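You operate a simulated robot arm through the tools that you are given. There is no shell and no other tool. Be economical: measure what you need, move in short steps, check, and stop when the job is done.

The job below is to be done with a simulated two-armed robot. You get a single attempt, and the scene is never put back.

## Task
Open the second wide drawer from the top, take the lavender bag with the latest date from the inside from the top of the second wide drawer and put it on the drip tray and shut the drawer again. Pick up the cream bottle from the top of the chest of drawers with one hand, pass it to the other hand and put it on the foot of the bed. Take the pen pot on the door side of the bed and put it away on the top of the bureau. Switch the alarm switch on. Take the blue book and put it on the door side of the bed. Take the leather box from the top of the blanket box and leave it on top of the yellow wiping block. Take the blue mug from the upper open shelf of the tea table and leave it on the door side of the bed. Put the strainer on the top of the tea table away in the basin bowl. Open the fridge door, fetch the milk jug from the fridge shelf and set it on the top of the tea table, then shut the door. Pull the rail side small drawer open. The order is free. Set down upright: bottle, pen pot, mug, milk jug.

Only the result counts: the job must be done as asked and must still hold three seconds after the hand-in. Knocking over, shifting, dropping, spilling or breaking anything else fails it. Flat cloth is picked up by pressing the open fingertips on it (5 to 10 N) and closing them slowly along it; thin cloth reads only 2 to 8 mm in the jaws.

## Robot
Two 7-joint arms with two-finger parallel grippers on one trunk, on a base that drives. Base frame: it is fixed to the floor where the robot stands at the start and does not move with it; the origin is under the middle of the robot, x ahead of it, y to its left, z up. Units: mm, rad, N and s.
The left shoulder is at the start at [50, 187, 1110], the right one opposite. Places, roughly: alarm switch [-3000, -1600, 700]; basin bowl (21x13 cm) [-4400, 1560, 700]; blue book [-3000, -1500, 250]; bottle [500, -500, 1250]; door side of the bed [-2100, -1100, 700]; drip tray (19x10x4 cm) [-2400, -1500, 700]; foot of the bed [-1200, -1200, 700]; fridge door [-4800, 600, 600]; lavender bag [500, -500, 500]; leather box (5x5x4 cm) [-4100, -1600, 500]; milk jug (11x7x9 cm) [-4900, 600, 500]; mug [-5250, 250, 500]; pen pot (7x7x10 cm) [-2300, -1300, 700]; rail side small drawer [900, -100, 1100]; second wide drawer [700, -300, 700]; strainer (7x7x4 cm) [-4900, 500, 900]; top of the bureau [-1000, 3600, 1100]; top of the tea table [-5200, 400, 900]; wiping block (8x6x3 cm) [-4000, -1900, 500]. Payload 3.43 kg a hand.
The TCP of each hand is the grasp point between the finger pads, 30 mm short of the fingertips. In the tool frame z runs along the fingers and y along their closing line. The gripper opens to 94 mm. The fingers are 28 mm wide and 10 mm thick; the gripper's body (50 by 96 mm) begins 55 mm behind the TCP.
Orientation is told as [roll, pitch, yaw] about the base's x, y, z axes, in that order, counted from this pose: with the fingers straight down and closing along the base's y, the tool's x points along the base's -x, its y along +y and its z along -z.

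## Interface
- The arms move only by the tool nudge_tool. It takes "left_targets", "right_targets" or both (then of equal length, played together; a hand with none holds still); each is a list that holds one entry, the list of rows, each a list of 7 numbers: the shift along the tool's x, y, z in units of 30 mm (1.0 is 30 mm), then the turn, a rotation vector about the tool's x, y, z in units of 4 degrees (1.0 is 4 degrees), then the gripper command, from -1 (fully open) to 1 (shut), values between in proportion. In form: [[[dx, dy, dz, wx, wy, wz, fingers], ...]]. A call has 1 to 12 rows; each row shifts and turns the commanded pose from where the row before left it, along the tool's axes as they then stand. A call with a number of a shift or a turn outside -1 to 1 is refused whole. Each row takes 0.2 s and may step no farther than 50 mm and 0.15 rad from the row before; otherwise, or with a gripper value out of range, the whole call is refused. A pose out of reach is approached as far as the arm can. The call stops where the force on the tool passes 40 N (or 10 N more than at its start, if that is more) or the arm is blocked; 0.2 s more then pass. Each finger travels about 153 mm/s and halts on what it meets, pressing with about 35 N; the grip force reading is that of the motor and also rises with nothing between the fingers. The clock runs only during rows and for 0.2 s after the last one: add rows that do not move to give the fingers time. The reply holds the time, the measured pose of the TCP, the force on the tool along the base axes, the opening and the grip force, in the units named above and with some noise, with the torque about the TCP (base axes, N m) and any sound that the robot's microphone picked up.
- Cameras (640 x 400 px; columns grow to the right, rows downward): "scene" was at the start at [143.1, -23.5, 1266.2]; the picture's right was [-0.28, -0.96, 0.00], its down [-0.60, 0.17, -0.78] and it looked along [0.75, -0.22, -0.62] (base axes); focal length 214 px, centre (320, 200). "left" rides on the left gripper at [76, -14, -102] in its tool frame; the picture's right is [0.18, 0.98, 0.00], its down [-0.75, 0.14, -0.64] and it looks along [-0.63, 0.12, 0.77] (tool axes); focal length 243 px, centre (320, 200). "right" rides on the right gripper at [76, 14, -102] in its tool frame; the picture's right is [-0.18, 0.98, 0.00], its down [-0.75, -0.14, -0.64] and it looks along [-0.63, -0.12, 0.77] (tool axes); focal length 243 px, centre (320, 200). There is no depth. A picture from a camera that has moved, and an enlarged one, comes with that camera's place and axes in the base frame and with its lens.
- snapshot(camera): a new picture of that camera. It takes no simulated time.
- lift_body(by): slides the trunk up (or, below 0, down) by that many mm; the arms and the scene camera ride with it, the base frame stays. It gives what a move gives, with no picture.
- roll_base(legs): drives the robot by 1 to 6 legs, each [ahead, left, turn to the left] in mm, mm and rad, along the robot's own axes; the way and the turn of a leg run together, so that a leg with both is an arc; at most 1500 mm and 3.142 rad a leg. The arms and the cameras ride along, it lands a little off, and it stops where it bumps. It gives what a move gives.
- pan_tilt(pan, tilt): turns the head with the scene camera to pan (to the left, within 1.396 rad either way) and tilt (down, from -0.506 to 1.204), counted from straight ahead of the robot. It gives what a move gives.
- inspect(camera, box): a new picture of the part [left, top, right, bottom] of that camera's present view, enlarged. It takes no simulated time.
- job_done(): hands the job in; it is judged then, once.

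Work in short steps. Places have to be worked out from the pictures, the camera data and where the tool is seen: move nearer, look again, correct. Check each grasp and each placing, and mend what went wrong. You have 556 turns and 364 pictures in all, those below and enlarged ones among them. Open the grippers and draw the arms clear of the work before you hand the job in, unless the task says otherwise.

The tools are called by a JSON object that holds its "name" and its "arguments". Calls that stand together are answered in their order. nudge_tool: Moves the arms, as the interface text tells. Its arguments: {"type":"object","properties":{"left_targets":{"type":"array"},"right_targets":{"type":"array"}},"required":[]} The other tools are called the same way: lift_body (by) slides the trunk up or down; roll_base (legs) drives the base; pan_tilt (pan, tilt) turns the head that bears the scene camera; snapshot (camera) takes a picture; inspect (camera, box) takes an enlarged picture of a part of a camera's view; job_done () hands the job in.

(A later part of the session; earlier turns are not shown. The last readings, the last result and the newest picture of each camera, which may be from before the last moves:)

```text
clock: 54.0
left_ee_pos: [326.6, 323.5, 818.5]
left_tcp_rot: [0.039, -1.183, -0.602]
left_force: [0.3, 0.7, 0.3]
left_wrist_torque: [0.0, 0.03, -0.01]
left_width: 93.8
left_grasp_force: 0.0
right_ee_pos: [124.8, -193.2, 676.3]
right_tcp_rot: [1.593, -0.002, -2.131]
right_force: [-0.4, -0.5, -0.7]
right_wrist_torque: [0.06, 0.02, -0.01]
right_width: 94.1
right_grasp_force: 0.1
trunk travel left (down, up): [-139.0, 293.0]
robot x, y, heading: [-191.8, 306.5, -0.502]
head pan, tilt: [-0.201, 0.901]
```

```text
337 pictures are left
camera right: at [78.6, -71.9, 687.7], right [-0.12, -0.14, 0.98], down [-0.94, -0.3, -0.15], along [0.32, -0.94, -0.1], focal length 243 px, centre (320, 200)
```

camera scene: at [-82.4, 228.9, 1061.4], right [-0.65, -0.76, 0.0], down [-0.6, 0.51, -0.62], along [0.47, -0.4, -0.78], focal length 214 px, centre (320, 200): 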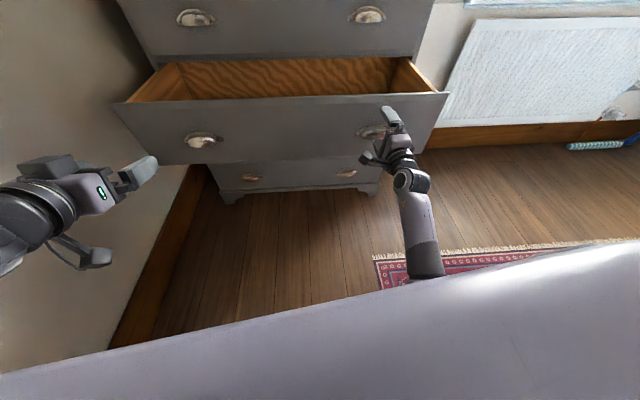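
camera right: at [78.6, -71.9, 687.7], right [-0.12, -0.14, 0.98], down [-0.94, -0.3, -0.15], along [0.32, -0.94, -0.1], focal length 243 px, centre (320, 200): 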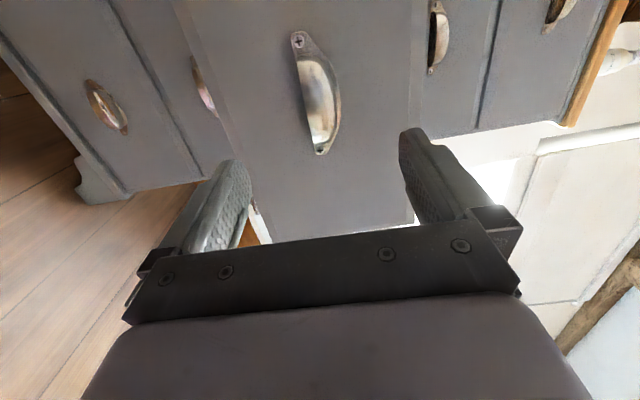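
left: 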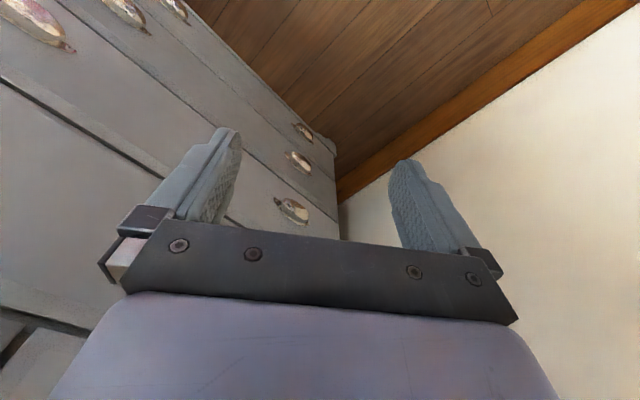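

The hand is free. Now I raise the trunk and look into the drawer.

{"name": "lift_body", "arguments": {"by": 290}}

{"name": "pan_tilt", "arguments": {"pan": -0.1, "tilt": 0.8}}

{"name": "snapshot", "arguments": {"camera": "scene"}}

```text
clock: 56.9
left_ee_pos: [328.3, 322.3, 1108.5]
left_tcp_rot: [0.04, -1.183, -0.6]
left_force: [0.6, -0.4, -0.6]
left_wrist_torque: [-0.03, 0.02, 0.02]
left_width: 93.9
left_grasp_force: 0.1
right_ee_pos: [125.1, -193.3, 965.5]
right_tcp_rot: [1.594, -0.002, -2.133]
right_force: [-0.2, 0.5, -0.6]
right_wrist_torque: [-0.02, -0.01, 0.01]
right_width: 93.9
right_grasp_force: 0.0
trunk travel left (down, up): [-429.0, 3.0]
robot x, y, heading: [-193.5, 307.0, -0.507]
head pan, tilt: [-0.201, 0.901]
```

```text
clock: 57.6
left_ee_pos: [328.1, 323.5, 1109.8]
left_tcp_rot: [0.041, -1.183, -0.602]
left_force: [0.2, -0.7, -0.3]
left_wrist_torque: [0.04, -0.01, 0.01]
left_width: 94.1
left_grasp_force: 0.1
right_ee_pos: [125.7, -192.4, 966.5]
right_tcp_rot: [1.593, -0.002, -2.132]
right_force: [-0.3, -0.1, 0.2]
right_wrist_torque: [-0.03, -0.01, -0.02]
right_width: 93.7
right_grasp_force: 0.1
trunk travel left (down, up): [-429.0, 3.0]
robot x, y, heading: [-190.5, 300.2, -0.505]
head pan, tilt: [-0.099, 0.799]
```

```text
336 pictures are left
camera scene: at [-73.6, 232.0, 1359.2], right [-0.57, -0.82, 0.0], down [-0.59, 0.41, -0.7], along [0.57, -0.4, -0.72], focal length 214 px, centre (320, 200)
```

scene: 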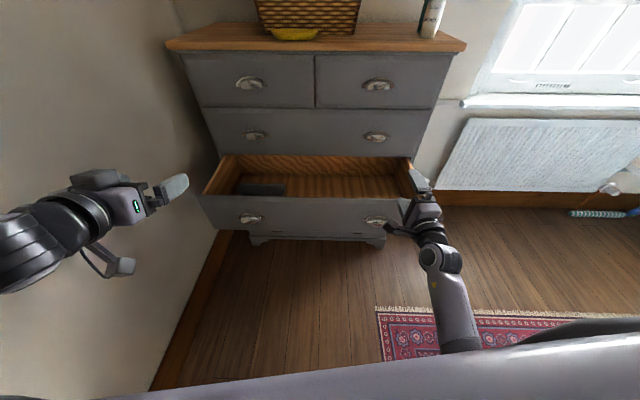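

The drawer's floor is partly seen (a dark item at left). I drive forward 220 mm and look steeper.

{"name": "roll_base", "arguments": {"legs": [[218, -27, -0.12]]}}

{"name": "pan_tilt", "arguments": {"pan": 0.0, "tilt": 1.0}}

{"name": "snapshot", "arguments": {"camera": "scene"}}

{"name": "snapshot", "arguments": {"camera": "left"}}

```text
clock: 59.3
left_ee_pos: [501.8, 119.3, 1108.7]
left_tcp_rot: [0.04, -1.184, -0.72]
left_force: [0.0, 0.0, 0.2]
left_wrist_torque: [0.03, 0.03, 0.01]
left_width: 94.1
left_grasp_force: 0.0
right_ee_pos: [238.4, -368.7, 967.0]
right_tcp_rot: [1.592, -0.002, -2.248]
right_force: [-0.8, 0.6, 0.2]
right_wrist_torque: [-0.02, -0.03, 0.0]
right_width: 93.9
right_grasp_force: 0.1
trunk travel left (down, up): [-429.0, 3.0]
robot x, y, heading: [-17.2, 166.2, -0.621]
head pan, tilt: [-0.099, 0.799]
```

```text
clock: 60.0
left_ee_pos: [501.1, 120.1, 1108.3]
left_tcp_rot: [0.042, -1.183, -0.72]
left_force: [0.2, 0.5, -0.1]
left_wrist_torque: [0.02, 0.02, 0.02]
left_width: 94.1
left_grasp_force: 0.0
right_ee_pos: [240.5, -368.5, 966.6]
right_tcp_rot: [1.594, -0.001, -2.249]
right_force: [-0.4, -0.1, 0.0]
right_wrist_torque: [-0.02, -0.01, 0.01]
right_width: 93.9
right_grasp_force: 0.1
trunk travel left (down, up): [-429.0, 3.0]
robot x, y, heading: [-19.1, 165.4, -0.627]
head pan, tilt: [0.0, 1.0]
```

```text
335 pictures are left
camera scene: at [88.2, 90.1, 1344.2], right [-0.58, -0.81, 0.0], down [-0.68, 0.49, -0.54], along [0.44, -0.32, -0.84], focal length 214 px, centre (320, 200)
```

scene: 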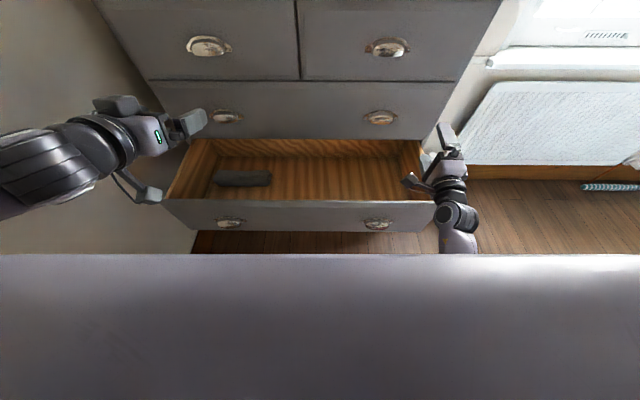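

```text
334 pictures are left
camera left: at [396.0, 187.5, 1076.7], right [0.57, 0.81, -0.16], down [-0.16, 0.29, 0.94], along [0.81, -0.51, 0.3], focal length 243 px, centre (320, 200)
```

left: 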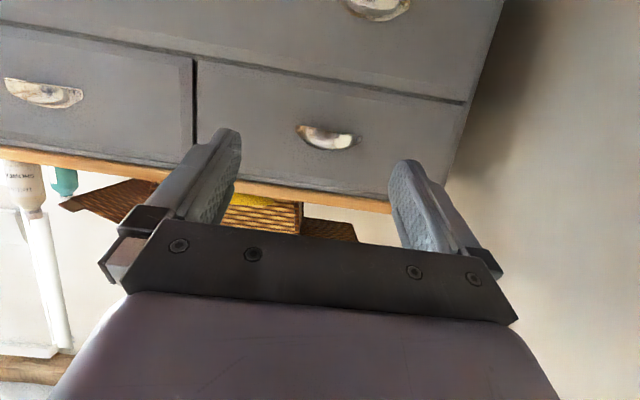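

I enlarge the drawer's inside.

{"name": "inspect", "arguments": {"camera": "scene", "box": [160, 125, 440, 240]}}

```text
2.29 times, centred on (300, 182) of scene
camera zoom: at [88.2, 90.1, 1344.2], right [-0.58, -0.81, 0.0], down [-0.68, 0.49, -0.54], along [0.44, -0.32, -0.84], focal length 490 px, centre (366, 240)
```

zoom: 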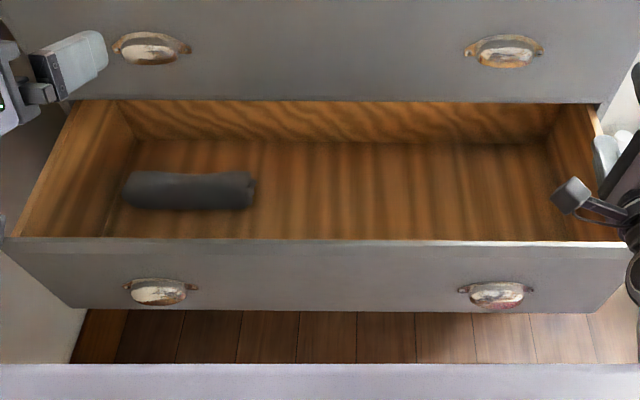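

Only a dark rolled cloth shows; the front strip of the drawer is hidden. I turn the right hand back to pointing down to use its camera over the drawer.

{"name": "nudge_tool", "arguments": {"right_targets": [[[0, 0, 0, 1, 1, -1, -1], [0, 0, 0, 1, 1, -1, -1], [0, 0, 0, 1, 1, -1, -1], [0, 0, 0, 1, 1, -1, -1], [0, 0, 0, 1, 1, -1, -1], [0, 0, 0, 1, 1, -1, -1], [0, 0, 0, 1, 1, -1, -1], [0, 0, 0, 1, 1, -1, -1], [0, 0, 0, 1, 1, -1, -1], [0, 0, 0, 1, 1, -1, -1], [0, 0, 0, 1, 1, -1, -1], [0, 0, 0, 1, 1, -1, -1]]]}}

{"name": "nudge_tool", "arguments": {"right_targets": [[[0, 0, 0, 1, 1, -1, -1], [0, 0, 0, 1, 1, -1, -1], [0, 0, 0, 1, 1, -1, -1], [0, 0, 0, 1, 1, -1, -1], [0, 0, 0, 1, 1, -1, -1], [0, 0, 0, 0.3, 0.3, -0.3, -1], [0, 0, 0, 0, 0, 0, -1]]]}}

{"name": "snapshot", "arguments": {"camera": "right"}}

```text
clock: 62.6
left_ee_pos: [501.1, 120.0, 1108.8]
left_tcp_rot: [0.041, -1.183, -0.719]
left_force: [0.0, -0.1, 0.0]
left_wrist_torque: [0.0, 0.02, 0.0]
left_width: 94.0
left_grasp_force: 0.1
right_ee_pos: [240.1, -368.4, 965.8]
right_tcp_rot: [0.451, -0.305, -1.124]
right_force: [0.7, 0.5, 0.2]
right_wrist_torque: [0.01, 0.02, -0.02]
right_width: 93.8
right_grasp_force: 0.2
trunk travel left (down, up): [-429.0, 3.0]
robot x, y, heading: [-16.7, 163.0, -0.623]
head pan, tilt: [0.0, 1.0]
```

```text
clock: 64.2
left_ee_pos: [500.5, 121.0, 1109.3]
left_tcp_rot: [0.041, -1.183, -0.72]
left_force: [0.9, -0.3, -0.9]
left_wrist_torque: [0.0, 0.0, 0.01]
left_width: 94.0
left_grasp_force: 0.2
right_ee_pos: [239.6, -367.4, 965.7]
right_tcp_rot: [-0.002, -0.024, -0.678]
right_force: [0.0, -0.5, 0.8]
right_wrist_torque: [-0.01, 0.02, 0.04]
right_width: 94.0
right_grasp_force: 0.0
trunk travel left (down, up): [-429.0, 3.0]
robot x, y, heading: [-19.6, 165.8, -0.623]
head pan, tilt: [0.0, 1.0]
```

```text
332 pictures are left
camera right: at [187.5, -306.3, 1066.3], right [0.76, 0.65, 0.0], down [0.49, -0.57, 0.66], along [0.43, -0.5, -0.75], focal length 243 px, centre (320, 200)
```

right: 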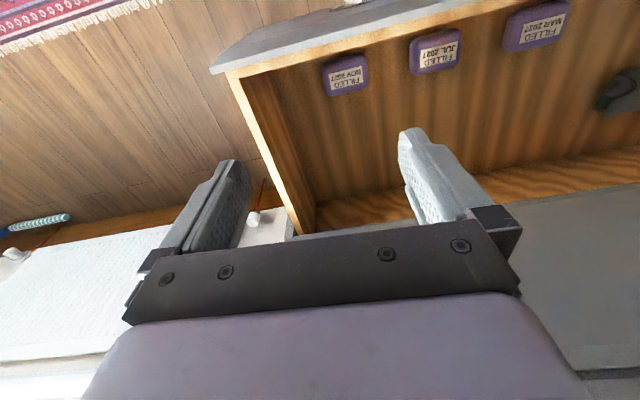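

Three lavender bags lie at the front, each labelled with a date. I enlarge them.

{"name": "inspect", "arguments": {"camera": "right", "box": [310, 0, 470, 100]}}

{"name": "inspect", "arguments": {"camera": "right", "box": [460, 0, 620, 100]}}

```text
4.00 times, centred on (390, 50) of right
camera zoom: at [187.5, -306.3, 1066.3], right [0.76, 0.65, 0.0], down [0.49, -0.57, 0.66], along [0.43, -0.5, -0.75], focal length 970 px, centre (40, 800)
```

zoom: 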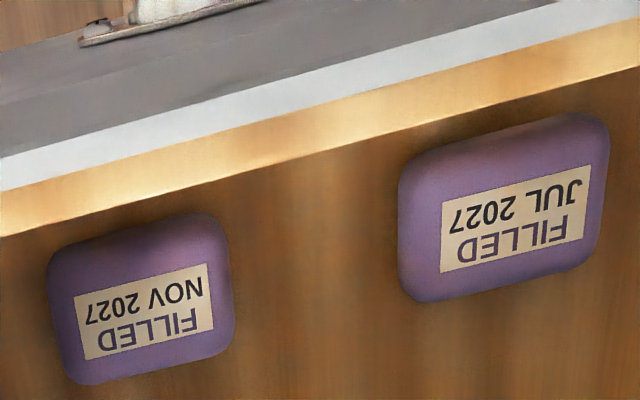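

```text
4.00 times, centred on (540, 50) of right
camera zoom: at [187.5, -306.3, 1066.3], right [0.76, 0.65, 0.0], down [0.49, -0.57, 0.66], along [0.43, -0.5, -0.75], focal length 970 px, centre (-560, 800)
```

zoom: 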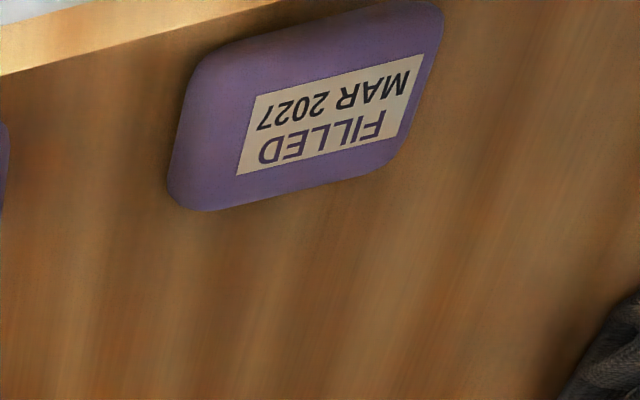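

The latest is NOV 2027, the right-most bag, at about (294,-363,605), some 81x62 mm. I turn the base slightly left for lateral room and rotate the right hand so the fingers close along the drawer's depth.

{"name": "roll_base", "arguments": {"legs": [[0, 0, 0.1]]}}

{"name": "nudge_tool", "arguments": {"right_targets": [[[0, 0, 0, 0, 0, 1, -1], [0, 0, 0, 0, 0, 1, -1], [0, 0, 0, 0, 0, 1, -1], [0, 0, 0, 0, 0, 1, -1], [0, 0, 0, 0, 0, 1, -1], [0, 0, 0, 0, 0, 1, -1], [0, 0, 0, 0, 0, 1, -1], [0, 0, 0, 0, 0, 1, -1], [0, 0, 0, 0, 0, 1, -1], [0, 0, 0, 0, 0, 1, -1], [0, 0, 0, 0, 0, 1, -1], [0, 0, 0, 0, 0, 1, -1]]]}}

{"name": "nudge_tool", "arguments": {"right_targets": [[[0, 0, 0, 0, 0, 1, -1], [0, 0, 0, 0, 0, 1, -1], [0, 0, 0, 0, 0, 1, -1], [0, 0, 0, 0, 0, 1, -1], [0, 0, 0, 0, 0, 1, -1], [0, 0, 0, 0, 0, 1, -1], [0, 0, 0, 0, 0, 1, -1], [0, 0, 0, 0, 0, 1, -1], [0, 0, 0, 0, 0, 1, -1], [0, 0, 0, 0, 0, 1, -1], [0, 0, 0, 0, 0, 1, -1], [0, 0, 0, 0, 0, 0.25, -1]]]}}

{"name": "snapshot", "arguments": {"camera": "right"}}

```text
clock: 65.1
left_ee_pos: [502.4, 172.2, 1108.7]
left_tcp_rot: [0.039, -1.184, -0.621]
left_force: [0.1, 0.1, 0.4]
left_wrist_torque: [0.0, 0.0, -0.03]
left_width: 94.2
left_grasp_force: 0.0
right_ee_pos: [289.4, -340.8, 967.3]
right_tcp_rot: [0.001, -0.025, -0.582]
right_force: [-0.1, 0.3, -0.5]
right_wrist_torque: [-0.01, -0.01, -0.02]
right_width: 94.2
right_grasp_force: 0.1
trunk travel left (down, up): [-429.0, 3.0]
robot x, y, heading: [-17.1, 166.8, -0.521]
head pan, tilt: [0.0, 1.0]
```

```text
clock: 67.7
left_ee_pos: [503.2, 171.3, 1108.3]
left_tcp_rot: [0.039, -1.182, -0.621]
left_force: [0.1, -0.3, -0.3]
left_wrist_torque: [0.01, 0.0, -0.03]
left_width: 94.0
left_grasp_force: 0.1
right_ee_pos: [289.0, -340.4, 966.3]
right_tcp_rot: [0.017, -0.017, -1.422]
right_force: [-0.1, 0.1, -0.2]
right_wrist_torque: [-0.02, -0.01, 0.01]
right_width: 94.1
right_grasp_force: 0.0
trunk travel left (down, up): [-429.0, 3.0]
robot x, y, heading: [-16.0, 162.9, -0.523]
head pan, tilt: [0.0, 1.0]
```

```text
clock: 70.3
left_ee_pos: [504.0, 170.7, 1108.6]
left_tcp_rot: [0.041, -1.184, -0.622]
left_force: [-0.5, -0.5, -0.1]
left_wrist_torque: [0.0, 0.02, 0.0]
left_width: 94.3
left_grasp_force: 0.0
right_ee_pos: [289.6, -341.5, 968.1]
right_tcp_rot: [0.025, 0.0, -2.207]
right_force: [-0.3, 0.2, 0.2]
right_wrist_torque: [0.01, 0.01, -0.02]
right_width: 93.9
right_grasp_force: 0.1
trunk travel left (down, up): [-429.0, 3.0]
robot x, y, heading: [-16.3, 162.1, -0.527]
head pan, tilt: [0.0, 1.0]
```

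```text
329 pictures are left
camera right: at [344.8, -285.4, 1069.0], right [0.68, -0.73, 0.02], down [-0.57, -0.51, 0.64], along [-0.45, -0.45, -0.77], focal length 243 px, centre (320, 200)
```

right: 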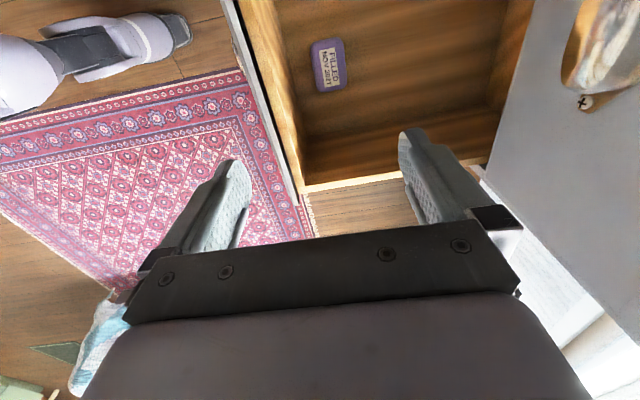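

The bag centre comes out at (299,-368), top near z=582. I pull the left hand back out of the way, centre the right hand over the bag, and lower the trunk 250 mm.

{"name": "nudge_tool", "arguments": {"left_targets": [[[0, 0, -1, 0, 0, 0, -1], [0, 0, -1, 0, 0, 0, -1], [0, 0, -1, 0, 0, 0, -1], [0, 0, -1, 0, 0, 0, -1], [0, 0, -1, 0, 0, 0, -1]]], "right_targets": [[[-0.55, 0.8, 0, 0, 0, 0, -1], [0, 0, 0, 0, 0, 0, -1], [0, 0, 0, 0, 0, 0, -1], [0, 0, 0, 0, 0, 0, -1], [0, 0, 0, 0, 0, 0, -1]]]}}

{"name": "lift_body", "arguments": {"by": -250}}

{"name": "snapshot", "arguments": {"camera": "right"}}

{"name": "snapshot", "arguments": {"camera": "scene"}}

```text
clock: 71.5
left_ee_pos: [509.9, 207.3, 1163.5]
left_tcp_rot: [0.039, -1.183, -0.622]
left_force: [0.2, 0.4, -0.4]
left_wrist_torque: [-0.02, 0.01, 0.03]
left_width: 94.0
left_grasp_force: 0.0
left hand out of reach, approached as far as the arm can: row 1, 2, 3, 4, 5
right_ee_pos: [298.8, -368.6, 969.5]
right_tcp_rot: [0.024, 0.0, -2.208]
right_force: [-0.1, -0.6, -0.2]
right_wrist_torque: [-0.04, 0.01, 0.02]
right_width: 93.9
right_grasp_force: 0.1
trunk travel left (down, up): [-429.0, 3.0]
robot x, y, heading: [-19.9, 162.4, -0.525]
head pan, tilt: [0.0, 1.0]
```

```text
clock: 74.1
left_ee_pos: [511.7, 207.6, 912.8]
left_tcp_rot: [0.04, -1.182, -0.621]
left_force: [0.2, -0.3, -0.5]
left_wrist_torque: [-0.01, 0.0, 0.02]
left_width: 93.8
left_grasp_force: 0.0
right_ee_pos: [299.1, -367.6, 718.2]
right_tcp_rot: [0.026, 0.0, -2.206]
right_force: [0.1, 0.0, -1.4]
right_wrist_torque: [0.01, 0.0, -0.02]
right_width: 94.1
right_grasp_force: 0.0
trunk travel left (down, up): [-179.0, 253.0]
robot x, y, heading: [-16.4, 166.6, -0.516]
head pan, tilt: [0.0, 1.0]
```

```text
328 pictures are left
camera right: at [354.0, -312.1, 821.0], right [0.68, -0.73, 0.02], down [-0.57, -0.51, 0.64], along [-0.45, -0.45, -0.77], focal length 243 px, centre (320, 200)
```

right: 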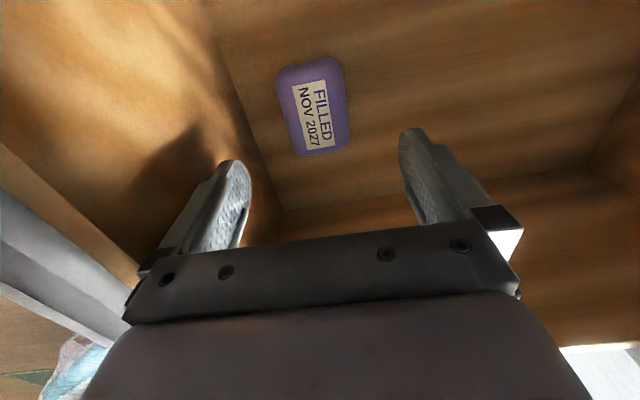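

```text
327 pictures are left
camera scene: at [94.9, 100.6, 1094.2], right [-0.5, -0.87, 0.0], down [-0.73, 0.42, -0.54], along [0.47, -0.27, -0.84], focal length 214 px, centre (320, 200)
```

scene: 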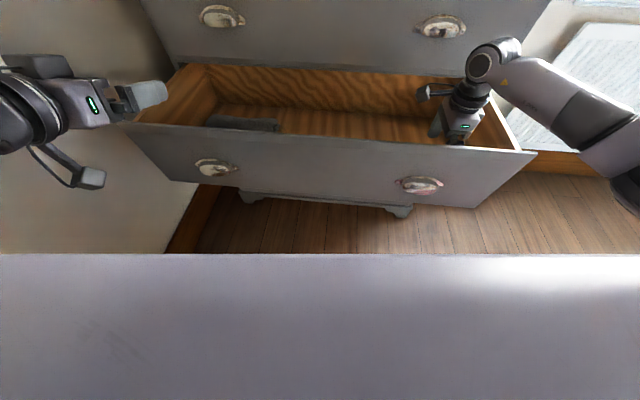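

Bag stays centred under the hand; panel clearance is fine with jaws at about 80 mm. I descend 105 mm with the arm.

{"name": "nudge_tool", "arguments": {"right_targets": [[[0, -0.05, 1, 0, 0, 0, -0.75], [0, -0.05, 1, 0, 0, 0, -0.75], [0, 0, 1, 0, 0, 0, -0.75], [0, 0, 0.5, 0, 0, 0, -0.75], [0, 0, 0, 0, 0, 0, -0.75]]]}}

{"name": "snapshot", "arguments": {"camera": "right"}}

```text
clock: 75.3
left_ee_pos: [509.7, 208.5, 914.7]
left_tcp_rot: [0.036, -1.187, -0.619]
left_force: [0.6, -0.2, 0.4]
left_wrist_torque: [0.01, 0.0, 0.02]
left_width: 94.0
left_grasp_force: 0.0
right_ee_pos: [298.8, -366.8, 617.8]
right_tcp_rot: [0.031, 0.0, -2.206]
right_force: [-5.7, -2.3, 30.2]
right_wrist_torque: [0.83, 1.45, 0.28]
right_width: 83.6
right_grasp_force: 1.2
trunk travel left (down, up): [-179.0, 253.0]
robot x, y, heading: [-20.0, 168.3, -0.523]
head pan, tilt: [0.0, 1.0]
```

```text
326 pictures are left
camera right: at [352.9, -311.6, 719.8], right [0.68, -0.73, 0.03], down [-0.58, -0.51, 0.64], along [-0.45, -0.45, -0.77], focal length 243 px, centre (320, 200)
```

right: 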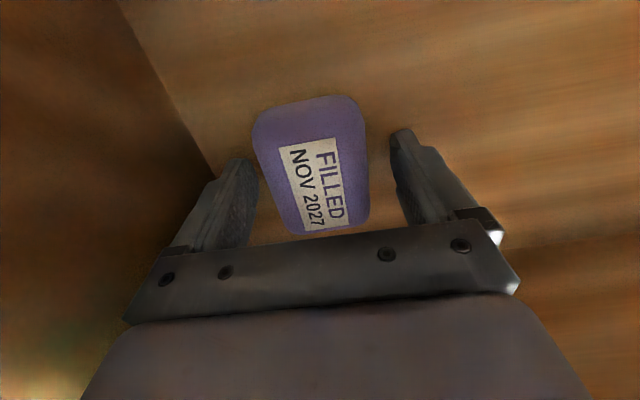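

Fingertips reached the drawer floor (30 N). The bag is centred between the pads; I rise 4 mm and close.

{"name": "nudge_tool", "arguments": {"right_targets": [[[0, 0, -0.15, 0, 0, 0, -0.7], [0, 0, 0, 0, 0, 0, 0], [0, 0, 0, 0, 0, 0, 0.5], [0, 0, 0, 0, 0, 0, 0.9], [0, 0, 0, 0, 0, 0, 0.9]]]}}

{"name": "snapshot", "arguments": {"camera": "right"}}

```text
clock: 76.5
left_ee_pos: [511.7, 207.3, 913.8]
left_tcp_rot: [0.039, -1.185, -0.622]
left_force: [-0.9, 0.6, 0.2]
left_wrist_torque: [-0.01, 0.05, -0.01]
left_width: 94.0
left_grasp_force: 0.1
right_ee_pos: [299.0, -367.6, 617.6]
right_tcp_rot: [0.022, -0.001, -2.207]
right_force: [0.9, -3.3, 3.1]
right_wrist_torque: [-0.07, 0.15, 0.15]
right_width: 59.3
right_grasp_force: 34.8
trunk travel left (down, up): [-179.0, 253.0]
robot x, y, heading: [-15.6, 163.7, -0.524]
head pan, tilt: [0.0, 1.0]
```

```text
325 pictures are left
camera right: at [354.0, -311.3, 719.3], right [0.68, -0.73, 0.02], down [-0.57, -0.51, 0.64], along [-0.45, -0.45, -0.77], focal length 243 px, centre (320, 200)
```

right: 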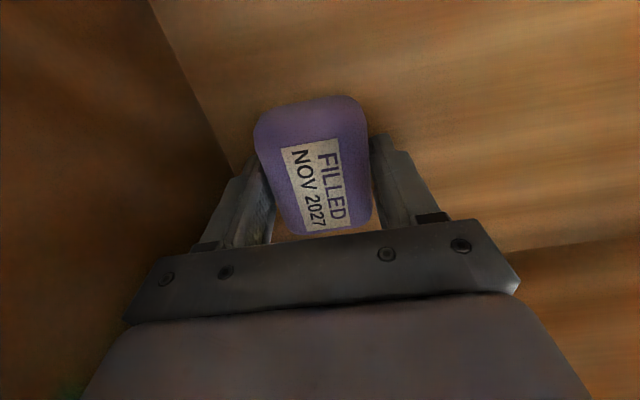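

The bag is held (59 mm). I lift the trunk 240 mm to clear the drawer and check.

{"name": "lift_body", "arguments": {"by": 245}}

{"name": "snapshot", "arguments": {"camera": "right"}}

```text
clock: 79.0
left_ee_pos: [510.3, 207.4, 1159.6]
left_tcp_rot: [0.039, -1.183, -0.62]
left_force: [-0.6, -0.2, -0.2]
left_wrist_torque: [0.01, 0.0, 0.0]
left_width: 93.8
left_grasp_force: 0.1
right_ee_pos: [299.2, -368.5, 862.3]
right_tcp_rot: [0.025, -0.001, -2.207]
right_force: [0.2, -0.9, 0.0]
right_wrist_torque: [-0.03, 0.01, 0.02]
right_width: 59.4
right_grasp_force: 34.9
trunk travel left (down, up): [-424.0, 8.0]
robot x, y, heading: [-20.0, 161.4, -0.526]
head pan, tilt: [0.0, 1.0]
```

```text
324 pictures are left
camera right: at [354.2, -311.9, 964.7], right [0.68, -0.73, 0.02], down [-0.57, -0.51, 0.64], along [-0.45, -0.45, -0.77], focal length 243 px, centre (320, 200)
```

right: 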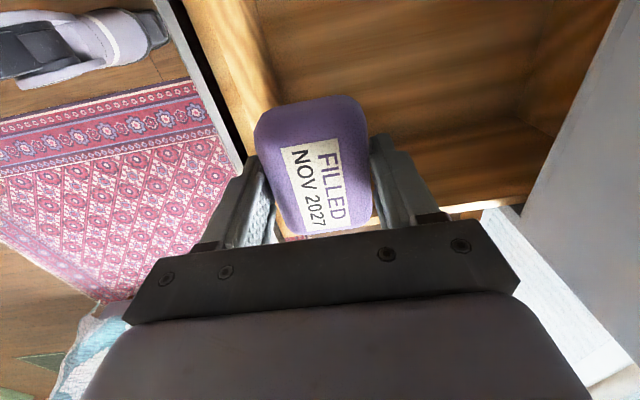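

Bag secure. I back off, bring the right hand up and back, and lower and close the left hand to act as a pusher.

{"name": "roll_base", "arguments": {"legs": [[-250, 0, -0.1]]}}

{"name": "nudge_tool", "arguments": {"right_targets": [[[0, -1, -1, 0, 0, 0, 0.9], [0, -1, -1, 0, 0, 0, 0.9], [0, -1, -1, 0, 0, 0, 0.9], [0, -1, -1, 0, 0, 0, 0.9], [0, -1, -1, 0, 0, 0, 0.9], [0, 0, -1, 0, 0, 0, 0.9], [0, 0, 0, 0, 0, 0, 0.9], [0, 0, 0, 0, 0, 0, 0.9]]], "left_targets": [[[0.85, 0, 0.35, 0, 0, 0, 1], [0.85, 0, 0.35, 0, 0, 0, 1], [0.85, 0, 0.35, 0, 0, 0, 1], [0.85, 0, 0.35, 0, 0, 0, 1], [0.85, 0, 0.35, 0, 0, 0, 1], [0.85, 0, 0.35, 0, 0, 0, 1], [0.85, 0, 0.35, 0, 0, 0, 1], [0.85, 0, 0.35, 0, 0, 0, 1]]]}}

{"name": "snapshot", "arguments": {"camera": "scene"}}

```text
clock: 80.9
left_ee_pos: [300.8, 294.1, 1158.0]
left_tcp_rot: [0.039, -1.182, -0.714]
left_force: [0.6, 0.4, -0.2]
left_wrist_torque: [-0.01, -0.02, -0.02]
left_width: 93.8
left_grasp_force: 0.0
right_ee_pos: [38.8, -259.2, 863.4]
right_tcp_rot: [0.024, -0.001, -2.298]
right_force: [0.6, -0.5, 0.0]
right_wrist_torque: [0.0, 0.04, -0.02]
right_width: 59.3
right_grasp_force: 34.9
trunk travel left (down, up): [-424.0, 8.0]
robot x, y, heading: [-226.6, 302.4, -0.618]
head pan, tilt: [0.0, 1.0]
```

```text
clock: 82.7
left_ee_pos: [307.1, 298.4, 974.8]
left_tcp_rot: [0.031, -1.182, -0.71]
left_force: [-0.8, -0.1, 0.1]
left_wrist_torque: [0.01, 0.0, 0.02]
left_width: 0.0
left_grasp_force: 32.7
left hand out of reach, approached as far as the arm can: row 7, 8
right_ee_pos: [-76.2, -156.4, 1037.1]
right_tcp_rot: [0.024, 0.0, -2.298]
right_force: [-0.3, -0.4, -0.1]
right_wrist_torque: [-0.02, 0.0, 0.03]
right_width: 59.3
right_grasp_force: 34.7
trunk travel left (down, up): [-424.0, 8.0]
robot x, y, heading: [-229.7, 293.5, -0.618]
head pan, tilt: [0.0, 1.0]
```

```text
323 pictures are left
camera scene: at [-121.7, 225.9, 1339.1], right [-0.58, -0.82, 0.0], down [-0.69, 0.49, -0.54], along [0.44, -0.31, -0.84], focal length 214 px, centre (320, 200)
```

scene: 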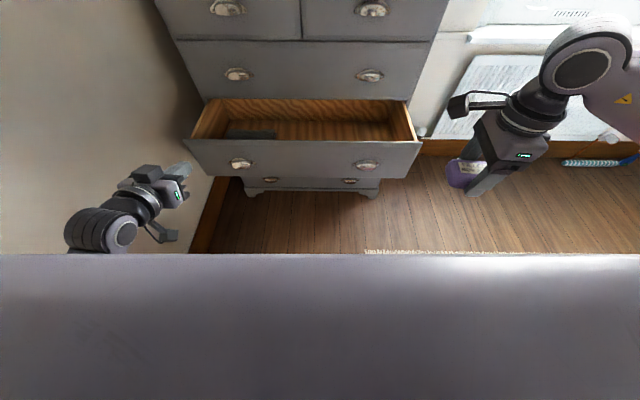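

I retract the right hand 50 mm more, lower the trunk 285 mm so the left fist is at drawer height, and drive forward close to the drawer face.

{"name": "nudge_tool", "arguments": {"right_targets": [[[0, -1, 0, 0, 0, 0, 0.9], [0, -0.8, 0, 0, 0, 0, 0.9], [0, 0, 0, 0, 0, 0, 0.9]]]}}

{"name": "lift_body", "arguments": {"by": -285}}

{"name": "roll_base", "arguments": {"legs": [[190, 0, -0.012]]}}

{"name": "pan_tilt", "arguments": {"pan": 0.1, "tilt": 0.75}}

{"name": "snapshot", "arguments": {"camera": "scene"}}

```text
clock: 83.5
left_ee_pos: [307.8, 298.2, 975.4]
left_tcp_rot: [0.031, -1.181, -0.71]
left_force: [-0.3, 0.5, -0.7]
left_wrist_torque: [0.03, 0.02, 0.02]
left_width: 0.0
left_grasp_force: 32.5
right_ee_pos: [-115.1, -118.6, 1036.9]
right_tcp_rot: [0.026, 0.0, -2.297]
right_force: [0.7, -0.6, -0.3]
right_wrist_torque: [0.02, 0.03, -0.02]
right_width: 59.2
right_grasp_force: 34.5
trunk travel left (down, up): [-424.0, 8.0]
robot x, y, heading: [-226.7, 299.9, -0.617]
head pan, tilt: [0.0, 1.0]
```

```text
clock: 86.3
left_ee_pos: [308.2, 299.1, 691.2]
left_tcp_rot: [0.029, -1.183, -0.709]
left_force: [-0.6, 0.4, 0.6]
left_wrist_torque: [-0.03, 0.04, 0.03]
left_width: 0.0
left_grasp_force: 32.9
right_ee_pos: [-114.8, -119.6, 751.3]
right_tcp_rot: [0.025, 0.0, -2.297]
right_force: [0.3, -0.6, -0.9]
right_wrist_torque: [0.03, -0.01, -0.04]
right_width: 59.1
right_grasp_force: 35.1
trunk travel left (down, up): [-139.0, 293.0]
robot x, y, heading: [-227.6, 299.5, -0.618]
head pan, tilt: [0.0, 1.0]
```

```text
clock: 87.9
left_ee_pos: [460.4, 188.1, 689.2]
left_tcp_rot: [0.029, -1.18, -0.714]
left_force: [-0.6, 1.0, 0.5]
left_wrist_torque: [0.01, 0.01, -0.01]
left_width: 0.0
left_grasp_force: 33.0
right_ee_pos: [37.2, -227.6, 752.4]
right_tcp_rot: [0.024, 0.002, -2.3]
right_force: [1.4, -0.5, 0.3]
right_wrist_torque: [0.01, -0.02, 0.0]
right_width: 59.3
right_grasp_force: 35.0
trunk travel left (down, up): [-139.0, 293.0]
robot x, y, heading: [-70.5, 193.8, -0.626]
head pan, tilt: [0.0, 1.0]
```

```text
clock: 88.7
left_ee_pos: [460.7, 188.1, 689.0]
left_tcp_rot: [0.027, -1.181, -0.711]
left_force: [0.3, -1.2, -0.1]
left_wrist_torque: [0.0, 0.0, 0.0]
left_width: 0.1
left_grasp_force: 33.2
right_ee_pos: [36.8, -228.0, 751.8]
right_tcp_rot: [0.024, 0.0, -2.299]
right_force: [0.2, 0.3, 0.3]
right_wrist_torque: [0.04, -0.03, 0.01]
right_width: 59.1
right_grasp_force: 34.7
trunk travel left (down, up): [-139.0, 293.0]
robot x, y, heading: [-75.7, 192.2, -0.622]
head pan, tilt: [0.099, 0.75]
```

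```text
322 pictures are left
camera scene: at [46.0, 116.0, 1073.2], right [-0.5, -0.87, 0.0], down [-0.59, 0.34, -0.73], along [0.63, -0.36, -0.68], focal length 214 px, centre (320, 200)
```

scene: 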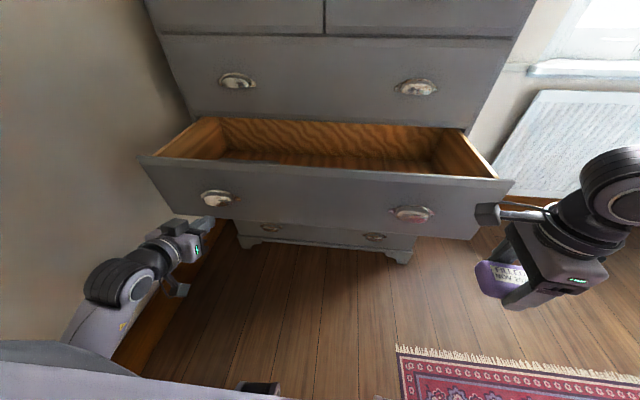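

The fist would meet the left handle; I shift it 55 mm right so it presses on the plain face, then drive forward to push.

{"name": "nudge_tool", "arguments": {"left_targets": [[[0, -1, 0, 0, 0, 0, 1], [0, -1, 0, 0, 0, 0, 1]]]}}

{"name": "roll_base", "arguments": {"legs": [[150, 0, -0.005]]}}

{"name": "snapshot", "arguments": {"camera": "scene"}}

```text
clock: 89.3
left_ee_pos: [458.5, 186.2, 690.0]
left_tcp_rot: [0.028, -1.182, -0.711]
left_force: [-0.1, 0.2, 0.4]
left_wrist_torque: [0.02, 0.0, -0.02]
left_width: 0.1
left_grasp_force: 32.8
left hand out of reach, approached as far as the arm can: row 1, 2
right_ee_pos: [36.0, -227.9, 752.6]
right_tcp_rot: [0.025, 0.0, -2.299]
right_force: [0.0, 0.3, -0.6]
right_wrist_torque: [0.0, -0.01, 0.0]
right_width: 59.2
right_grasp_force: 35.1
trunk travel left (down, up): [-139.0, 293.0]
robot x, y, heading: [-73.8, 190.3, -0.616]
head pan, tilt: [0.099, 0.75]
```

```text
clock: 90.6
left_ee_pos: [582.8, 97.4, 689.4]
left_tcp_rot: [0.027, -1.179, -0.719]
left_force: [-0.9, 0.8, -0.4]
left_wrist_torque: [-0.01, -0.01, -0.02]
left_width: 0.0
left_grasp_force: 33.1
right_ee_pos: [158.1, -317.5, 752.2]
right_tcp_rot: [0.025, 0.0, -2.303]
right_force: [-0.6, -0.2, -0.4]
right_wrist_torque: [-0.01, 0.02, 0.02]
right_width: 59.4
right_grasp_force: 35.1
trunk travel left (down, up): [-139.0, 293.0]
robot x, y, heading: [47.4, 104.8, -0.626]
head pan, tilt: [0.099, 0.75]
```

```text
321 pictures are left
camera scene: at [169.0, 27.0, 1073.2], right [-0.5, -0.87, 0.0], down [-0.59, 0.34, -0.73], along [0.63, -0.37, -0.68], focal length 214 px, centre (320, 200)
```

scene: 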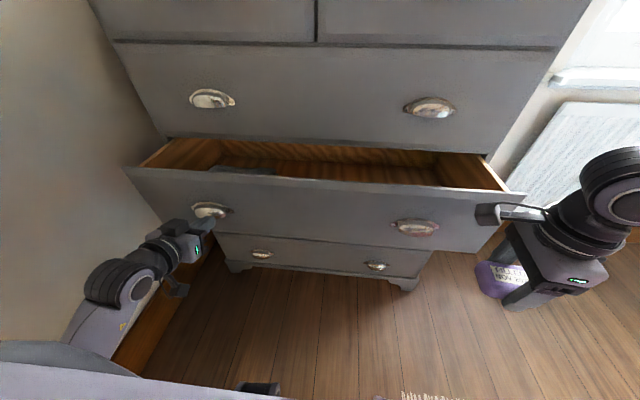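

The fist is pushing on the handle and the drawer is sliding in. I continue.

{"name": "roll_base", "arguments": {"legs": [[160, 0, -0.003]]}}

{"name": "snapshot", "arguments": {"camera": "scene"}}

```text
clock: 92.0
left_ee_pos: [710.5, 1.4, 689.5]
left_tcp_rot: [0.026, -1.179, -0.721]
left_force: [0.1, 0.3, 0.1]
left_wrist_torque: [-0.01, -0.02, 0.02]
left_width: 0.0
left_grasp_force: 33.2
right_ee_pos: [283.1, -409.9, 753.3]
right_tcp_rot: [0.024, 0.0, -2.31]
right_force: [-0.6, 0.3, -0.3]
right_wrist_torque: [0.01, -0.02, 0.01]
right_width: 59.4
right_grasp_force: 35.3
trunk travel left (down, up): [-139.0, 293.0]
robot x, y, heading: [178.6, 8.3, -0.635]
head pan, tilt: [0.099, 0.75]
```

```text
320 pictures are left
camera scene: at [296.0, -66.1, 1073.2], right [-0.51, -0.86, 0.0], down [-0.59, 0.35, -0.73], along [0.63, -0.37, -0.68], focal length 214 px, centre (320, 200)
```

scene: 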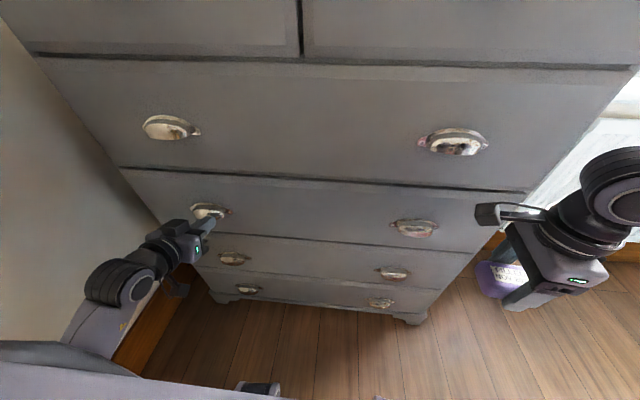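

Nearly or fully shut; I look closer at the top gap.

{"name": "inspect", "arguments": {"camera": "scene", "box": [100, 140, 340, 290]}}

{"name": "inspect", "arguments": {"camera": "scene", "box": [320, 140, 560, 290]}}

```text
2.67 times, centred on (220, 215) of scene
camera zoom: at [296.0, -66.1, 1073.2], right [-0.51, -0.86, 0.0], down [-0.59, 0.35, -0.73], along [0.63, -0.37, -0.68], focal length 572 px, centre (587, 160)
```

zoom: 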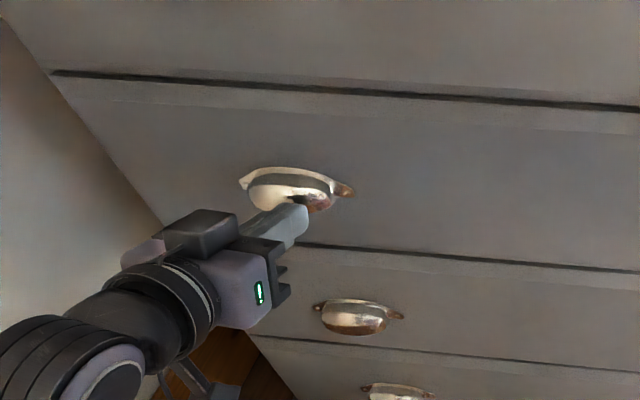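

```text
2.67 times, centred on (440, 215) of scene
camera zoom: at [296.0, -66.1, 1073.2], right [-0.51, -0.86, 0.0], down [-0.59, 0.35, -0.73], along [0.63, -0.37, -0.68], focal length 572 px, centre (0, 160)
```

zoom: 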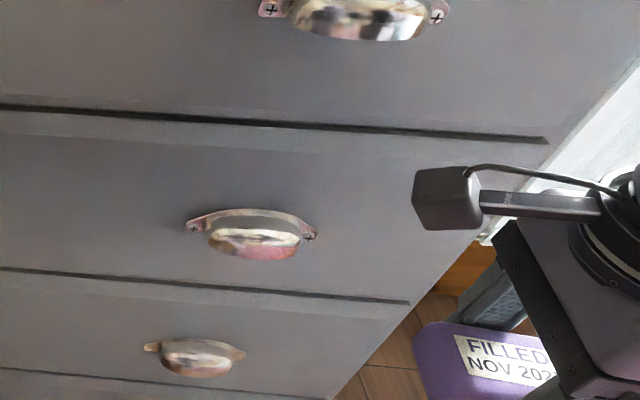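

It looks flush; I give a small extra push to be sure.

{"name": "roll_base", "arguments": {"legs": [[15, 0, 0]]}}

{"name": "inspect", "arguments": {"camera": "scene", "box": [100, 140, 340, 290]}}

```text
clock: 92.8
left_ee_pos: [711.3, 1.3, 689.5]
left_tcp_rot: [0.026, -1.176, -0.722]
left_force: [-7.8, 6.0, 5.0]
left_wrist_torque: [-0.05, -0.13, 0.06]
left_width: 0.1
left_grasp_force: 32.7
right_ee_pos: [287.4, -412.7, 753.0]
right_tcp_rot: [0.025, 0.001, -2.307]
right_force: [0.1, 0.1, -0.3]
right_wrist_torque: [-0.01, 0.03, 0.0]
right_width: 59.4
right_grasp_force: 35.3
trunk travel left (down, up): [-139.0, 293.0]
robot x, y, heading: [178.8, 5.6, -0.627]
head pan, tilt: [0.099, 0.75]
stopped in leg 1: the force on the tool passed its limit (the readings are from after the stop); the commanded pose is now the measured one
```

```text
2.67 times, centred on (220, 215) of scene
camera zoom: at [299.2, -68.4, 1073.4], right [-0.5, -0.86, 0.0], down [-0.59, 0.34, -0.73], along [0.63, -0.37, -0.68], focal length 572 px, centre (587, 160)
```

zoom: 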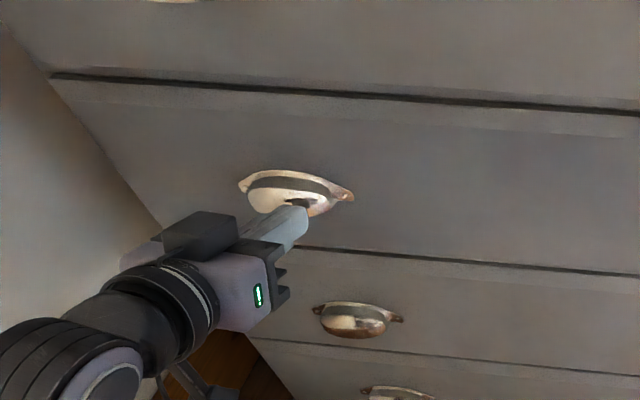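

The push force stopped the move, so the drawer is shut. I back off, raise the trunk, and turn toward the bed side to look.

{"name": "roll_base", "arguments": {"legs": [[-500, -60, 0], [0, 0, -1.2]]}}

{"name": "lift_body", "arguments": {"by": 250}}

{"name": "pan_tilt", "arguments": {"pan": -0.5, "tilt": 0.35}}

{"name": "snapshot", "arguments": {"camera": "scene"}}

```text
clock: 98.8
left_ee_pos: [-71.5, -237.4, 688.8]
left_tcp_rot: [0.024, -1.173, -1.899]
left_force: [0.4, -0.6, -0.1]
left_wrist_torque: [-0.02, -0.01, -0.02]
left_width: 0.0
left_grasp_force: 32.7
right_ee_pos: [-616.5, -2.6, 752.7]
right_tcp_rot: [0.025, 0.0, 2.795]
right_force: [0.5, 0.5, -0.7]
right_wrist_torque: [0.0, 0.0, 0.0]
right_width: 59.1
right_grasp_force: 34.7
trunk travel left (down, up): [-139.0, 293.0]
robot x, y, heading: [-269.0, 257.3, -1.808]
head pan, tilt: [0.099, 0.75]
```

```text
clock: 101.3
left_ee_pos: [-71.9, -237.7, 938.0]
left_tcp_rot: [0.025, -1.173, -1.899]
left_force: [0.8, -0.7, 0.4]
left_wrist_torque: [0.03, -0.01, -0.01]
left_width: 0.1
left_grasp_force: 33.3
right_ee_pos: [-615.8, -1.1, 1001.6]
right_tcp_rot: [0.024, 0.001, 2.794]
right_force: [0.4, 0.1, 0.2]
right_wrist_torque: [0.01, 0.0, -0.01]
right_width: 59.2
right_grasp_force: 35.2
trunk travel left (down, up): [-389.0, 43.0]
robot x, y, heading: [-269.0, 257.3, -1.81]
head pan, tilt: [0.099, 0.75]
```

```text
clock: 102.3
left_ee_pos: [-72.7, -237.5, 939.4]
left_tcp_rot: [0.025, -1.173, -1.9]
left_force: [-0.5, 0.4, -0.1]
left_wrist_torque: [-0.02, 0.0, 0.0]
left_width: 0.0
left_grasp_force: 33.0
right_ee_pos: [-616.6, -2.2, 1003.7]
right_tcp_rot: [0.023, -0.001, 2.795]
right_force: [0.5, 0.6, -1.2]
right_wrist_torque: [-0.03, -0.02, 0.0]
right_width: 59.4
right_grasp_force: 35.0
trunk travel left (down, up): [-389.0, 43.0]
robot x, y, heading: [-269.2, 261.9, -1.811]
head pan, tilt: [-0.499, 0.351]
```

```text
316 pictures are left
camera scene: at [-343.1, 132.5, 1358.8], right [-0.74, 0.67, 0.0], down [0.23, 0.26, -0.94], along [-0.63, -0.7, -0.34], focal length 214 px, centre (320, 200)
```

scene: 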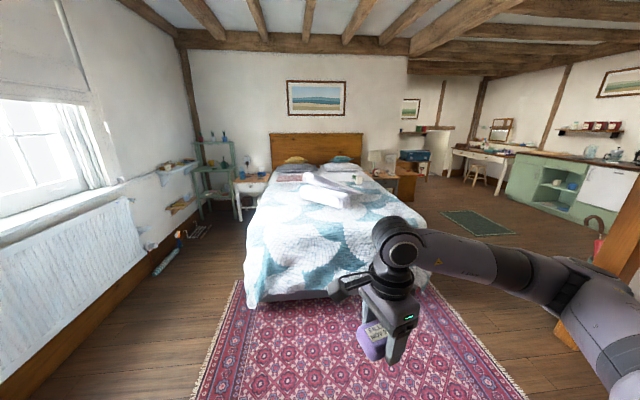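

The room view shows the bed ahead with things on its right (door) side near the head. I enlarge that part and the far right.

{"name": "inspect", "arguments": {"camera": "scene", "box": [260, 130, 440, 240]}}

{"name": "inspect", "arguments": {"camera": "scene", "box": [440, 100, 640, 225]}}

```text
3.56 times, centred on (350, 185) of scene
camera zoom: at [-343.1, 132.5, 1358.8], right [-0.74, 0.67, 0.0], down [0.23, 0.26, -0.94], along [-0.63, -0.7, -0.34], focal length 763 px, centre (213, 253)
```

zoom: 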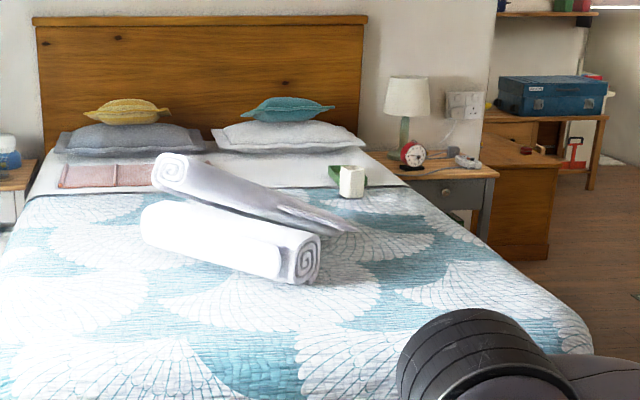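

```text
3.20 times, centred on (540, 162) of scene
camera zoom: at [-343.1, 132.5, 1358.8], right [-0.74, 0.67, 0.0], down [0.23, 0.26, -0.94], along [-0.63, -0.7, -0.34], focal length 686 px, centre (-384, 320)
```

zoom: 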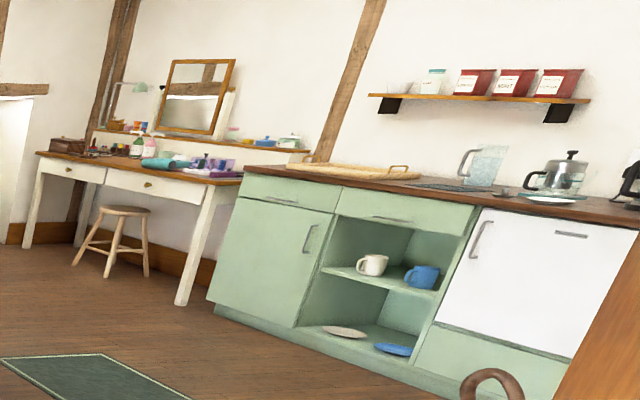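

I can see it all: pen pot and a green drip tray on the bed's door side near the head, alarm table beyond, tea table with fridge at the far right. I turn to face -x and drive ahead about 1 m, then look at the passage.

{"name": "roll_base", "arguments": {"legs": [[0, 0, -1.33], [1000, 0, 0]]}}

{"name": "pan_tilt", "arguments": {"pan": 0.0, "tilt": 0.45}}

{"name": "snapshot", "arguments": {"camera": "scene"}}

```text
clock: 110.7
left_ee_pos: [-1684.7, -105.3, 937.1]
left_tcp_rot: [0.025, -1.173, 3.086]
left_force: [0.7, -0.4, -0.2]
left_wrist_torque: [-0.01, 0.03, 0.03]
left_width: 0.1
left_grasp_force: 33.2
right_ee_pos: [-1604.8, 482.3, 1000.7]
right_tcp_rot: [0.024, -0.001, 1.496]
right_force: [-0.1, 0.1, -0.3]
right_wrist_torque: [0.0, 0.02, 0.0]
right_width: 59.1
right_grasp_force: 34.8
trunk travel left (down, up): [-389.0, 43.0]
robot x, y, heading: [-1264.7, 219.5, -3.108]
head pan, tilt: [-0.499, 0.351]
```

```text
clock: 111.6
left_ee_pos: [-1685.4, -105.1, 938.1]
left_tcp_rot: [0.023, -1.173, 3.086]
left_force: [-0.1, 0.0, 0.2]
left_wrist_torque: [-0.02, 0.01, 0.0]
left_width: 0.0
left_grasp_force: 33.0
right_ee_pos: [-1604.2, 482.8, 1002.8]
right_tcp_rot: [0.024, 0.001, 1.499]
right_force: [-0.7, -0.1, -0.4]
right_wrist_torque: [-0.02, 0.0, -0.02]
right_width: 59.2
right_grasp_force: 35.3
trunk travel left (down, up): [-389.0, 43.0]
robot x, y, heading: [-1261.7, 218.5, -3.107]
head pan, tilt: [0.0, 0.45]
```

```text
313 pictures are left
camera scene: at [-1409.1, 213.1, 1349.7], right [-0.03, 1.0, 0.0], down [0.43, 0.01, -0.9], along [-0.9, -0.03, -0.44], focal length 214 px, centre (320, 200)
```

scene: 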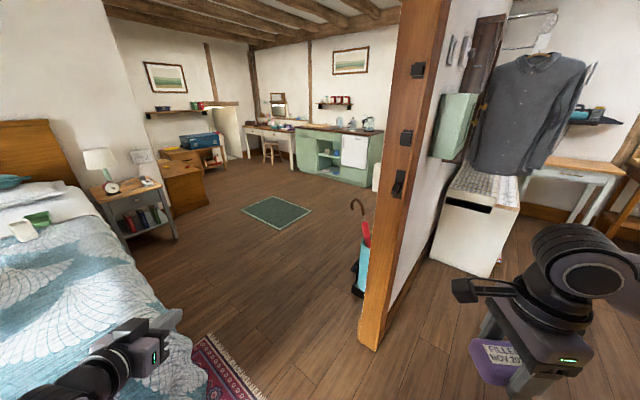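

The passage between the bed and the partition post (about y=470 at x=-2230) is ~850 mm wide; I pass along y≈-50 with the arms over the bed/umbrella stand heights. I drive through, then turn toward the bedside table.

{"name": "roll_base", "arguments": {"legs": [[0, 260, 0], [1150, 0, -0.035], [0, 0, 0.5]]}}

{"name": "pan_tilt", "arguments": {"pan": 0.5, "tilt": 0.6}}

{"name": "snapshot", "arguments": {"camera": "scene"}}

```text
clock: 116.3
left_ee_pos: [-2196.2, -371.6, 937.1]
left_tcp_rot: [0.027, -1.17, 3.093]
left_force: [-0.3, -1.2, 0.2]
left_wrist_torque: [-0.02, 0.03, 0.03]
left_width: 0.1
left_grasp_force: 33.1
right_ee_pos: [-2120.7, 215.9, 1001.7]
right_tcp_rot: [0.024, -0.001, 1.506]
right_force: [-0.1, -0.2, 0.4]
right_wrist_torque: [-0.03, -0.03, 0.02]
right_width: 59.5
right_grasp_force: 35.0
trunk travel left (down, up): [-389.0, 43.0]
robot x, y, heading: [-1774.5, -47.6, -3.102]
head pan, tilt: [0.0, 0.45]
stopped in leg 2: the robot was blocked; the commanded pose is now the measured one
```

```text
clock: 117.2
left_ee_pos: [-2197.8, -372.7, 937.5]
left_tcp_rot: [0.027, -1.17, 3.092]
left_force: [-0.4, 0.3, -0.1]
left_wrist_torque: [0.0, 0.01, -0.03]
left_width: 0.0
left_grasp_force: 33.2
right_ee_pos: [-2121.5, 215.8, 1001.2]
right_tcp_rot: [0.025, -0.001, 1.506]
right_force: [-0.2, 0.1, -0.1]
right_wrist_torque: [-0.02, 0.01, 0.0]
right_width: 59.3
right_grasp_force: 34.9
trunk travel left (down, up): [-389.0, 43.0]
robot x, y, heading: [-1770.0, -46.2, -3.1]
head pan, tilt: [0.499, 0.6]
```

```text
312 pictures are left
camera scene: at [-1907.9, -94.1, 1336.2], right [-0.51, 0.86, 0.0], down [0.48, 0.29, -0.83], along [-0.71, -0.42, -0.56], focal length 214 px, centre (320, 200)
```

scene: 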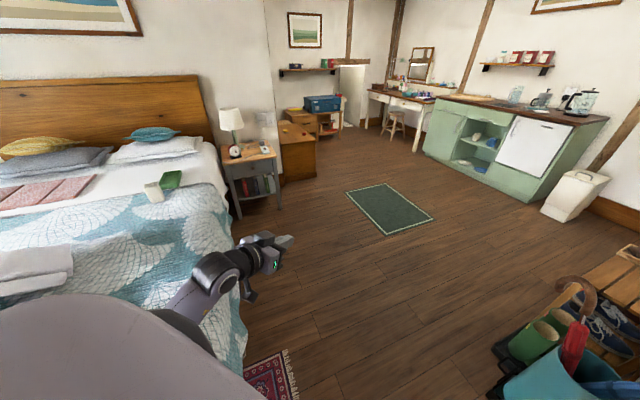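

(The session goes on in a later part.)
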